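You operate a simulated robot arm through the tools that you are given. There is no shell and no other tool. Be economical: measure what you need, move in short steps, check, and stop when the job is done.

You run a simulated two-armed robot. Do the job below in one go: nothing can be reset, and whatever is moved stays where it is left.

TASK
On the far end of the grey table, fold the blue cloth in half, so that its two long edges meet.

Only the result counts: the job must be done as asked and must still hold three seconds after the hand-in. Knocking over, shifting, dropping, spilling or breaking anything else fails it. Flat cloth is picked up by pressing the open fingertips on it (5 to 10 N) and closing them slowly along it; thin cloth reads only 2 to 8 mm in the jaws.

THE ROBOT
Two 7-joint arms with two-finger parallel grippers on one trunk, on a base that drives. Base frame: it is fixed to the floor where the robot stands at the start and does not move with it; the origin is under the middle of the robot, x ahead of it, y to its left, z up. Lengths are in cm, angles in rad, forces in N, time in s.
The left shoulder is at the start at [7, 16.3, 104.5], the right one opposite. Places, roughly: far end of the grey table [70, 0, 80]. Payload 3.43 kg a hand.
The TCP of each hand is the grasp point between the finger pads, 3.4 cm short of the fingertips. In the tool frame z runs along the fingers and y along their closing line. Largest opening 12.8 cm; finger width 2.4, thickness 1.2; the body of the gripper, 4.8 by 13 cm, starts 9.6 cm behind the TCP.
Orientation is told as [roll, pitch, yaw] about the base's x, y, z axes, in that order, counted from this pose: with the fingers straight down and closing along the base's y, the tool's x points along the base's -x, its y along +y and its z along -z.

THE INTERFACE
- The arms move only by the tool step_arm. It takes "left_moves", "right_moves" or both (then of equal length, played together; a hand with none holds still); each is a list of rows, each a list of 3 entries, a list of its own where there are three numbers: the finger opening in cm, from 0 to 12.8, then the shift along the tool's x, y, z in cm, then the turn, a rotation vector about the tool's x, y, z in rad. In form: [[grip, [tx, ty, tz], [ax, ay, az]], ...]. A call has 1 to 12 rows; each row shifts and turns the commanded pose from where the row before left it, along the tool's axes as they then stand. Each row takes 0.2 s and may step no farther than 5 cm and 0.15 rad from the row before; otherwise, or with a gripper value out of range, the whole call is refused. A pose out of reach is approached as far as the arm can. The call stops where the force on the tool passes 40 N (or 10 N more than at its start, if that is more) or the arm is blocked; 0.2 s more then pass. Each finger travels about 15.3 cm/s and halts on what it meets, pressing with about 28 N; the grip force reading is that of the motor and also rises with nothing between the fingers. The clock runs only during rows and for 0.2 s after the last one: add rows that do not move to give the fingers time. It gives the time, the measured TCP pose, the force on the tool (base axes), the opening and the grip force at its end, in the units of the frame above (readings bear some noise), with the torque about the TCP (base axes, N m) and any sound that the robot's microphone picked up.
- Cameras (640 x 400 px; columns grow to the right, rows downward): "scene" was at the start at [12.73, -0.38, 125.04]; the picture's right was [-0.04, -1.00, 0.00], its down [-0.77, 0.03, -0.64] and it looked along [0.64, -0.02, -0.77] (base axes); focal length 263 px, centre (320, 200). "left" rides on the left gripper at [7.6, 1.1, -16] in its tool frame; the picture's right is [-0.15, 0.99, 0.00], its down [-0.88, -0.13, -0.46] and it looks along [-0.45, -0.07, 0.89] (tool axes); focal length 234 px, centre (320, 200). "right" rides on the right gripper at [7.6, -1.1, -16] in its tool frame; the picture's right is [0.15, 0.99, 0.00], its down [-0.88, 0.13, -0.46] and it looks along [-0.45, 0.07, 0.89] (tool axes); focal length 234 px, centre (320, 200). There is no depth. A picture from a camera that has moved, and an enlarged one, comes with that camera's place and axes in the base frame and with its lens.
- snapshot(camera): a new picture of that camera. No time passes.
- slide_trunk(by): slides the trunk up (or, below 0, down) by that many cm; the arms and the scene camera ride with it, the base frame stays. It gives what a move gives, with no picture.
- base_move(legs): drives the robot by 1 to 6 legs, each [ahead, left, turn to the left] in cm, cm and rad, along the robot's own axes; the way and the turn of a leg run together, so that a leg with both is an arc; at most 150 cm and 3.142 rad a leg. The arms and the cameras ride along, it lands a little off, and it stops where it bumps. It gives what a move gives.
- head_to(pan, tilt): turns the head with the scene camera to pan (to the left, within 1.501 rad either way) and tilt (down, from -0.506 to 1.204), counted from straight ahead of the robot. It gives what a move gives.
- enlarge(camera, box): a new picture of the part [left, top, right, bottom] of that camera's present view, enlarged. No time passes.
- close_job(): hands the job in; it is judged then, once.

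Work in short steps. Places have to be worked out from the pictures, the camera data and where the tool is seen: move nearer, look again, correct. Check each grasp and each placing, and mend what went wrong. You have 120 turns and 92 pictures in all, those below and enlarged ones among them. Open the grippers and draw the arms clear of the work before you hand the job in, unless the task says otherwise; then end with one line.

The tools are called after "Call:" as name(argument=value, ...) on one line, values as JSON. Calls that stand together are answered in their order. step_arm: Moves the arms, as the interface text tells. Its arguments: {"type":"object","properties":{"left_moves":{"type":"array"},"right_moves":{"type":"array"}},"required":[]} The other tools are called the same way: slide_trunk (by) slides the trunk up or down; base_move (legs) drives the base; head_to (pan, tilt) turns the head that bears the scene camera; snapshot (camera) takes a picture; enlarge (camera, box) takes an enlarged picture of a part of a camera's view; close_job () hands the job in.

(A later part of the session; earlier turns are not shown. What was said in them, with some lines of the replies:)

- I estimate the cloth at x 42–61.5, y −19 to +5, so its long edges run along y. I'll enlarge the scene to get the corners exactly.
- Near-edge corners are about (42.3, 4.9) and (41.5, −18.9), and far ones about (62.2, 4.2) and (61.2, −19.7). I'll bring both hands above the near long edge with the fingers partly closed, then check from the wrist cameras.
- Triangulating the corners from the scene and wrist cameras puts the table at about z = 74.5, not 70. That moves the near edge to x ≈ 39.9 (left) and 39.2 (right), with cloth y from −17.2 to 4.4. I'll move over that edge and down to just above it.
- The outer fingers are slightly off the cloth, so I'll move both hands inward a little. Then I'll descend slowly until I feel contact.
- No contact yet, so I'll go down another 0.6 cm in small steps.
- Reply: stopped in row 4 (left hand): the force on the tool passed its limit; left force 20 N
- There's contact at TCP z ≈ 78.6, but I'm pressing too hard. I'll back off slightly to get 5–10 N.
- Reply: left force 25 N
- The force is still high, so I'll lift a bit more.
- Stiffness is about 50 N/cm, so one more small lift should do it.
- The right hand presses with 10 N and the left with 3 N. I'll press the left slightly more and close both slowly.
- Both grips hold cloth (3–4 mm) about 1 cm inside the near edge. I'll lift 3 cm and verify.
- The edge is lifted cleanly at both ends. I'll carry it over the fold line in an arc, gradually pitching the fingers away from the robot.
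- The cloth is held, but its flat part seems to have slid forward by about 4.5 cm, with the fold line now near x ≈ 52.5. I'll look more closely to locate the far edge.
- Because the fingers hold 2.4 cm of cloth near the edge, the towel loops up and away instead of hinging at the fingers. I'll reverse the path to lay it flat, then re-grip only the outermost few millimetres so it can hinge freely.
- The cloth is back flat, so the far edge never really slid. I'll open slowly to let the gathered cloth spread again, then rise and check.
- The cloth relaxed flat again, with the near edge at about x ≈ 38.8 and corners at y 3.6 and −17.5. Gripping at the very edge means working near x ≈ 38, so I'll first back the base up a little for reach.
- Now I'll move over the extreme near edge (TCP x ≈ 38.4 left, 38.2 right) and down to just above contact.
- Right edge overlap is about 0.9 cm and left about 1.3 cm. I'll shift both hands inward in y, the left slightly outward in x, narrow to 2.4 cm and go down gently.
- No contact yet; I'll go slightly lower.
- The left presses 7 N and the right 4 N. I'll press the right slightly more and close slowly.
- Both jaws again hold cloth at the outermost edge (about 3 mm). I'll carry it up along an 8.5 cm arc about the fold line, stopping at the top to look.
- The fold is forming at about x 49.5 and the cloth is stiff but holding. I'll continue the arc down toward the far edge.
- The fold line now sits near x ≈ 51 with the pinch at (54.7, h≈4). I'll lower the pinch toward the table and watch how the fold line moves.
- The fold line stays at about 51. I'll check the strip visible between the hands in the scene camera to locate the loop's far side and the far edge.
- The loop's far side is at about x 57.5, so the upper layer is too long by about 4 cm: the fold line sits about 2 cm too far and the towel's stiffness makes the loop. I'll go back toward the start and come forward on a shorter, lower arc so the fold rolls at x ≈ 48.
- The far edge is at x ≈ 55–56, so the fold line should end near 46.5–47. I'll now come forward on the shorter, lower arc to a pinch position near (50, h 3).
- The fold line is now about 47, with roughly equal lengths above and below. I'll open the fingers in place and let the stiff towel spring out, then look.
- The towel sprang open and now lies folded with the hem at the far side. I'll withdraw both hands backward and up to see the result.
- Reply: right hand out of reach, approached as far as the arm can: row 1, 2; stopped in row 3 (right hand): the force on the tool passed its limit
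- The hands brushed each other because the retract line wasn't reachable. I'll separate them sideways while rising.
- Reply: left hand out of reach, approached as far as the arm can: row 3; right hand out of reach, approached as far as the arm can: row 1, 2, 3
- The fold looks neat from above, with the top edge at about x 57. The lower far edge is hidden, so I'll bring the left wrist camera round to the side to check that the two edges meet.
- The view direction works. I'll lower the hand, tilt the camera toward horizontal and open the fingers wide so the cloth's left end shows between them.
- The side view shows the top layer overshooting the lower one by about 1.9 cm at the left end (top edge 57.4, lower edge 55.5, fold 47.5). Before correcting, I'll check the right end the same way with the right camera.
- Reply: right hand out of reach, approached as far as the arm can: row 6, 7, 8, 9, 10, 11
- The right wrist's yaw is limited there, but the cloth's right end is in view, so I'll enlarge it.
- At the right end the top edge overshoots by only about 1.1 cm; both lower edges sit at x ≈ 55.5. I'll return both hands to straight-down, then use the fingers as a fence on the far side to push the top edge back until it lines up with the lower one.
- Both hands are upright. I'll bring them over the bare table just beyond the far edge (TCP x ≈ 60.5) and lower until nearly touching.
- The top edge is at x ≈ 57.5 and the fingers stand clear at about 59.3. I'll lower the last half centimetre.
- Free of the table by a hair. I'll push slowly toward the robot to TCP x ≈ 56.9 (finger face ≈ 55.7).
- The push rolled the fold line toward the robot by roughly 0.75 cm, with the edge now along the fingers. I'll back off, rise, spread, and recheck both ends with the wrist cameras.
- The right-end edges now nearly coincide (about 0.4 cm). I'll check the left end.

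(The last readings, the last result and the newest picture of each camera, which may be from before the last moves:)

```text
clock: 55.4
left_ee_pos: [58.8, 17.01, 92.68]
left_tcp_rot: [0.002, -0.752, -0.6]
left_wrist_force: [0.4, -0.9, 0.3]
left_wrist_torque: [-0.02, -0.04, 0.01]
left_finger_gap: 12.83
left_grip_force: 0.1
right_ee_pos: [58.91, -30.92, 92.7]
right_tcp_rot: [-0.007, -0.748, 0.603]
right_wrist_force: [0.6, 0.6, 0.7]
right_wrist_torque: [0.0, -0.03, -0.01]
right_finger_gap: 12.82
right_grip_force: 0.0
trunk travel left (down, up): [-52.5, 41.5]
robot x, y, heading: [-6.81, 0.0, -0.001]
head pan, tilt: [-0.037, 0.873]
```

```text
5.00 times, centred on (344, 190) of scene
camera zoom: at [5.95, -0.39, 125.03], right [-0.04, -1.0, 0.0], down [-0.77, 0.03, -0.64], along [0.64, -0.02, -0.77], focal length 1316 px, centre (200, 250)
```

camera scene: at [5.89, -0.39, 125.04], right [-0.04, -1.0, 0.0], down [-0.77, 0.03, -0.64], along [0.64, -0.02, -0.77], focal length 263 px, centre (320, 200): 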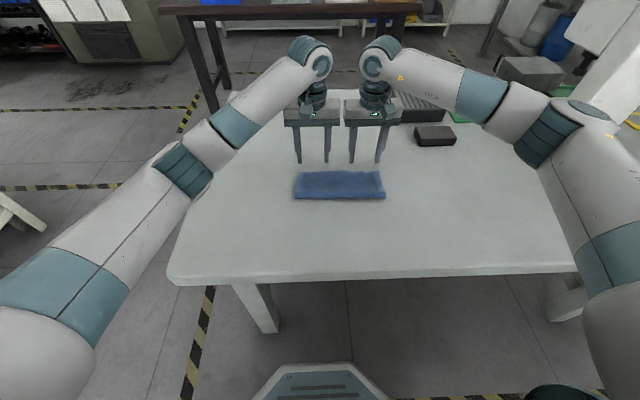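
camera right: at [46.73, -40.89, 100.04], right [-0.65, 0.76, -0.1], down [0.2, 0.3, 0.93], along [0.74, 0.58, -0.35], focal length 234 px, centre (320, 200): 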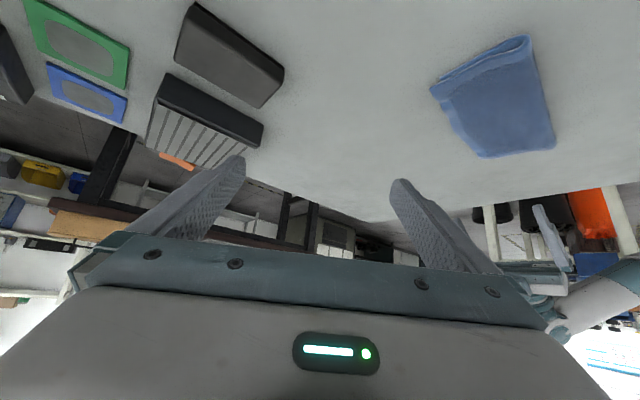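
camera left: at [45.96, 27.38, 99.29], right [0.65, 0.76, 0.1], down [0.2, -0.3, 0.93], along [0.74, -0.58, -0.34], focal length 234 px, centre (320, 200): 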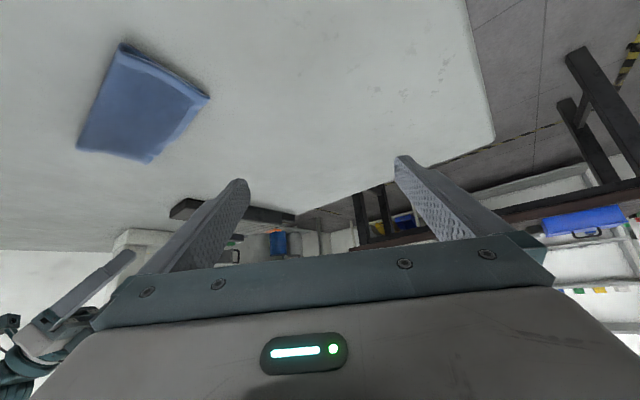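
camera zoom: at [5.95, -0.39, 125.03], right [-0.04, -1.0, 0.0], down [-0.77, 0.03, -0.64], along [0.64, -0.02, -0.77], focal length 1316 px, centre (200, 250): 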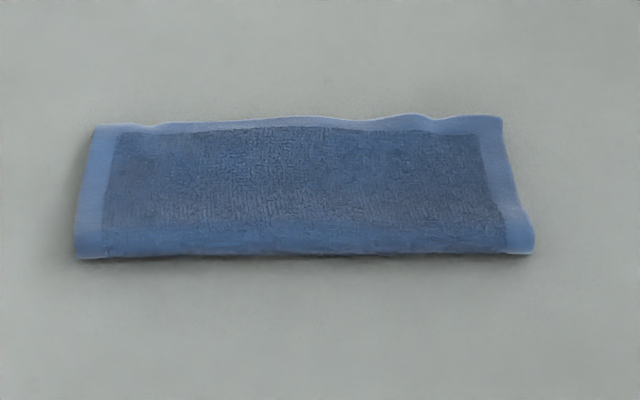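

The left top edge still overshoots by about 0.8 cm. One more fence push, slightly deeper, should close that; first I'll bring the hands upright and back over.

Call:
step_arm(left_moves=[[6, [0, 0, 0], [0, 0.15, 0]], [6, [0, 0, 0], [0, 0.15, 0]], [6, [0, 0, 0], [0, 0.15, 0]], [6, [0, 0, 0], [0, 0.15, 0]], [6, [0, 0, 0], [0, 0.15, 0]], [6, [0, 0, 0], [0, 0, -0.15]], [6, [0, 0, 0], [0, 0, -0.15]], [6, [0, 0, 0], [0, 0, -0.15]], [6, [0, 0, 0], [0, 0, -0.15]], [6, [-1.7, -3.5, 0], [0, 0, 0]], [6, [0, -3.5, 0], [0, 0, 0]], [6, [0, -3.5, 0], [0, 0, 0]]], right_moves=[[6, [0, 0, 0], [0, 0.15, 0]], [6, [0, 0, 0], [0, 0.15, 0]], [6, [0, 0, 0], [0, 0.15, 0]], [6, [0, 0, 0], [0, 0.15, 0]], [6, [0, 0, 0], [0, 0.15, 0]], [6, [0, 0, 0], [0, 0, 0.15]], [6, [0, 0, 0], [0, 0, 0.15]], [6, [0, 0, 0], [0, 0, 0.15]], [6, [0, 0, 0], [0, 0, 0.15]], [6, [-1.6, 3.3, 0], [0, 0, 0]], [6, [0, 3.3, 0], [0, 0, 0]], [6, [0, 3.3, 0], [0, 0, 0]]])

Call:
step_arm(left_moves=[[6, [0, -3.5, 0], [0, 0, 0]], [6, [0, -3.5, 0], [0, 0, 0]], [6, [0, 0, 4], [0, 0, 0]], [6, [0, 0, 4], [0, 0, 0]], [6, [0, 0, 4], [0, 0, 0]], [6, [0, 0, 1.2], [0, 0, 0]], [6, [0, 0, 0.3], [0, 0, 0]], [6, [0, 0, 0.2], [0, 0, 0]], [6, [0, 0, 0], [0, 0, 0]]], right_moves=[[6, [0, 3.3, 0], [0, 0, 0]], [6, [0, 3.2, 0], [0, 0, 0]], [6, [0, 0, 4], [0, 0, 0]], [6, [0, 0, 4], [0, 0, 0]], [6, [0, 0, 4], [0, 0, 0]], [6, [0, 0, 1.2], [0, 0, 0]], [6, [0, 0, 0.3], [0, 0, 0]], [6, [0, 0, 0.2], [0, 0, 0]], [6, [0, 0, 0], [0, 0, 0]]])

```text
clock: 58.0
left_ee_pos: [60.51, 6.63, 92.77]
left_tcp_rot: [0.002, 0.001, 0.002]
left_wrist_force: [-0.5, -0.6, 0.0]
left_wrist_torque: [-0.01, 0.02, 0.01]
left_finger_gap: 5.99
left_grip_force: 0.0
right_ee_pos: [60.61, -21.04, 92.67]
right_tcp_rot: [-0.005, 0.003, -0.002]
right_wrist_force: [0.2, -0.3, -0.1]
right_wrist_torque: [0.0, 0.03, -0.03]
right_finger_gap: 5.98
right_grip_force: 0.1
trunk travel left (down, up): [-52.5, 41.5]
robot x, y, heading: [-6.72, 0.05, 0.004]
head pan, tilt: [-0.037, 0.873]
```

```text
clock: 60.0
left_ee_pos: [60.65, -0.5, 78.94]
left_tcp_rot: [0.001, -0.002, 0.001]
left_wrist_force: [-0.7, 0.0, 0.2]
left_wrist_torque: [0.02, 0.02, -0.02]
left_finger_gap: 6.0
left_grip_force: 0.0
right_ee_pos: [60.53, -14.71, 78.99]
right_tcp_rot: [-0.006, 0.001, -0.001]
right_wrist_force: [-0.4, -0.3, 0.4]
right_wrist_torque: [0.07, -0.03, 0.03]
right_finger_gap: 6.0
right_grip_force: 0.2
trunk travel left (down, up): [-52.5, 41.5]
robot x, y, heading: [-6.87, -0.27, -0.002]
head pan, tilt: [-0.037, 0.873]
```

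Positioned as before. I'll go down 0.25 cm and push to TCP x ≈ 56.1 (left) and 56.4 (right), then back off 2 cm and rise.

Call:
step_arm(left_moves=[[6, [0.6, 0, 0.25], [0, 0, 0]], [6, [0.8, 0, 0], [0, 0, 0]], [6, [0.8, 0, 0], [0, 0, 0]], [6, [0.7, 0, 0], [0, 0, 0]], [6, [0.6, 0, 0], [0, 0, 0]], [6, [0.5, 0, 0], [0, 0, 0]], [6, [0.5, 0, 0], [0, 0, 0]], [6, [0, 0, 0], [0, 0, 0]], [6, [-1, 0, 0], [0, 0, 0]], [6, [-1.5, 0, -1], [0, 0, 0]], [6, [0, 0, -4], [0, 0, 0]], [6, [0, 0, -4], [0, 0, 0]]], right_moves=[[6, [0.6, 0, 0.25], [0, 0, 0]], [6, [0.8, 0, 0], [0, 0, 0]], [6, [0.8, 0, 0], [0, 0, 0]], [6, [0.7, 0, 0], [0, 0, 0]], [6, [0.5, 0, 0], [0, 0, 0]], [6, [0.4, 0, 0], [0, 0, 0]], [6, [0.3, 0, 0], [0, 0, 0]], [6, [0, 0, 0], [0, 0, 0]], [6, [-1, 0, 0], [0, 0, 0]], [6, [-1.5, 0, -1], [0, 0, 0]], [6, [0, 0, -4], [0, 0, 0]], [6, [0, 0, -4], [0, 0, 0]]])

Call:
step_arm(left_moves=[[6, [0, 0, -4], [0, 0, 0]], [6, [0, 3.5, -1], [0, 0, 0]], [6, [0, 3.5, 0], [0, 0, 0]], [6, [0, 3.5, 0], [0, 0, 0]], [6, [0, 3.5, 0], [0, 0, 0]], [6, [0, 3.5, 0], [0, 0, 0]], [6, [0, 0, 0], [0, 0, 0.15]], [6, [0, 0, 0], [0, 0, 0.15]], [6, [0, 0, 0], [0, 0, 0.15]], [6, [0, 0, 0], [0, 0, 0.15]], [12, [0, 0, 0], [0, -0.15, 0]], [12, [0, 0, 0], [0, -0.15, 0]]], right_moves=[[6, [0, 0, -4], [0, 0, 0]], [6, [0, -3.3, -1], [0, 0, 0]], [6, [0, -3.3, 0], [0, 0, 0]], [6, [0, -3.3, 0], [0, 0, 0]], [6, [0, -3.3, 0], [0, 0, 0]], [6, [0, -3.3, 0], [0, 0, 0]], [6, [0, 0, 0], [0, 0, -0.15]], [6, [0, 0, 0], [0, 0, -0.15]], [6, [0, 0, 0], [0, 0, -0.15]], [6, [0, 0, 0], [0, 0, -0.15]], [12, [0, 0, 0], [0, -0.15, 0]], [12, [0, 0, 0], [0, -0.15, 0]]])

Call:
step_arm(left_moves=[[12, [0, 0, 0], [0, -0.15, 0]], [12, [0, 0, 0], [0, -0.15, 0]], [12, [0, 0, 0], [0, -0.15, 0]], [12, [0, 0, 0], [0, 0, 0]]], right_moves=[[12, [0, 0, 0], [0, -0.15, 0]], [12, [0, 0, 0], [0, -0.15, 0]], [12, [0, 0, 0], [0, -0.15, 0]], [12, [0, 0, 0], [0, 0, 0]]])

Call:
enlarge(camera="left", box=[70, 30, 230, 130])

Call:
enlarge(camera="right", box=[414, 20, 574, 120])

Call:
snapshot(camera="scene")

```text
clock: 62.5
left_ee_pos: [58.64, -0.4, 87.76]
left_tcp_rot: [0.001, -0.002, 0.0]
left_wrist_force: [-0.1, 0.1, -0.6]
left_wrist_torque: [-0.01, 0.02, 0.03]
left_finger_gap: 6.02
left_grip_force: 0.1
right_ee_pos: [59.01, -14.71, 87.76]
right_tcp_rot: [-0.006, -0.001, -0.001]
right_wrist_force: [0.1, 0.5, 0.1]
right_wrist_torque: [0.0, -0.01, 0.0]
right_finger_gap: 6.0
right_grip_force: 0.1
trunk travel left (down, up): [-52.5, 41.5]
robot x, y, heading: [-6.87, 0.14, 0.0]
head pan, tilt: [-0.037, 0.873]
```

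```text
clock: 65.2
left_ee_pos: [58.56, 16.99, 92.95]
left_tcp_rot: [0.003, -0.302, -0.6]
left_wrist_force: [0.2, 0.9, 0.1]
left_wrist_torque: [-0.02, 0.02, 0.0]
left_finger_gap: 11.99
left_grip_force: 0.1
right_ee_pos: [58.85, -30.93, 92.89]
right_tcp_rot: [-0.004, -0.298, 0.6]
right_wrist_force: [-0.5, -0.3, 0.0]
right_wrist_torque: [-0.01, -0.01, -0.02]
right_finger_gap: 12.02
right_grip_force: 0.1
trunk travel left (down, up): [-52.5, 41.5]
robot x, y, heading: [-6.69, 0.29, 0.001]
head pan, tilt: [-0.037, 0.873]
```

```text
clock: 66.2
left_ee_pos: [58.5, 17.02, 92.69]
left_tcp_rot: [0.003, -0.75, -0.601]
left_wrist_force: [0.3, 0.1, 0.0]
left_wrist_torque: [-0.04, -0.04, 0.0]
left_finger_gap: 12.01
left_grip_force: 0.0
right_ee_pos: [58.83, -31.01, 92.95]
right_tcp_rot: [-0.006, -0.748, 0.604]
right_wrist_force: [0.3, 0.2, 0.0]
right_wrist_torque: [0.04, -0.02, -0.01]
right_finger_gap: 12.02
right_grip_force: 0.0
trunk travel left (down, up): [-52.5, 41.5]
robot x, y, heading: [-7.18, 0.19, -0.004]
head pan, tilt: [-0.037, 0.873]
```

```text
4.00 times, centred on (150, 80) of left
camera zoom: at [45.66, 27.33, 99.29], right [0.65, 0.76, 0.1], down [0.2, -0.3, 0.93], along [0.74, -0.58, -0.34], focal length 937 px, centre (1000, 680)
```

zoom: 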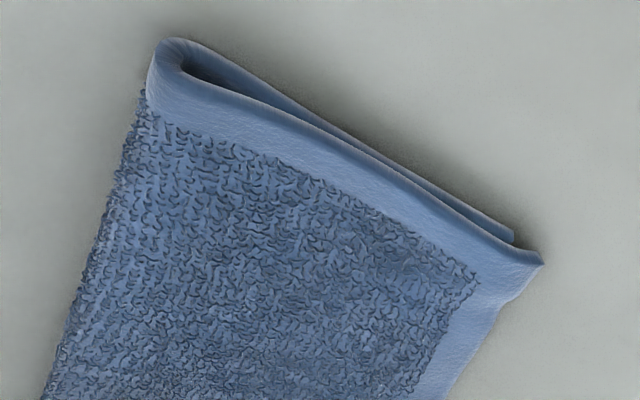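

```text
4.00 times, centred on (494, 70) of right
camera zoom: at [46.0, -41.1, 99.46], right [-0.65, 0.76, -0.1], down [0.2, 0.3, 0.93], along [0.74, 0.58, -0.35], focal length 937 px, centre (-376, 720)
```

zoom: 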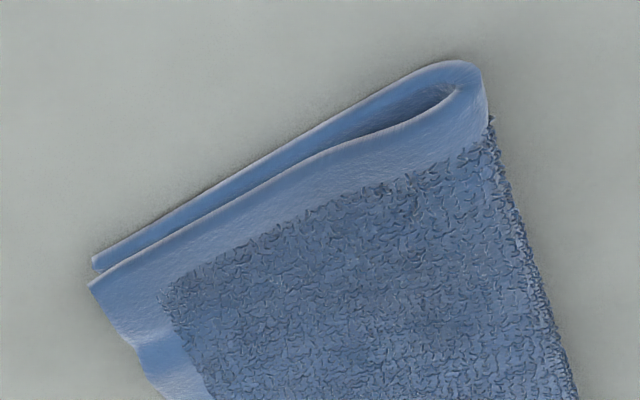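

```text
32 pictures are left
camera scene: at [5.96, -0.39, 125.03], right [-0.04, -1.0, 0.0], down [-0.77, 0.03, -0.64], along [0.64, -0.02, -0.77], focal length 263 px, centre (320, 200)
```

scene: 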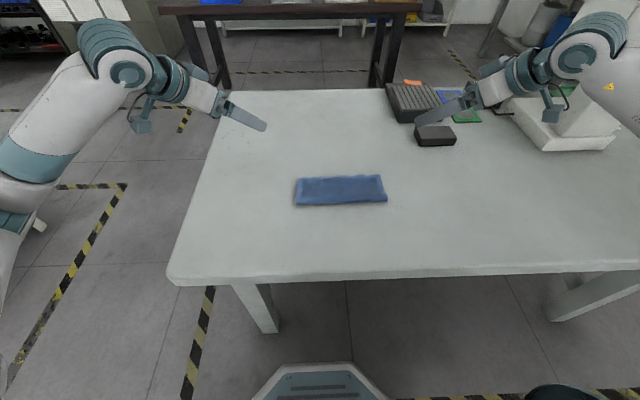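

The two long edges now meet to within about 0.2 cm on the right and 0.7 cm on the left. The towel lies flat, the grippers are open and both arms are clear, so I'll hand in.

Call:
close_job()

```text
The job is handed in.
```

I folded the blue cloth in half so its two long edges meet, to within about 0.2 cm at the right end and 0.7 cm at the left. The job is handed in, with both grippers open and the arms clear of the cloth.
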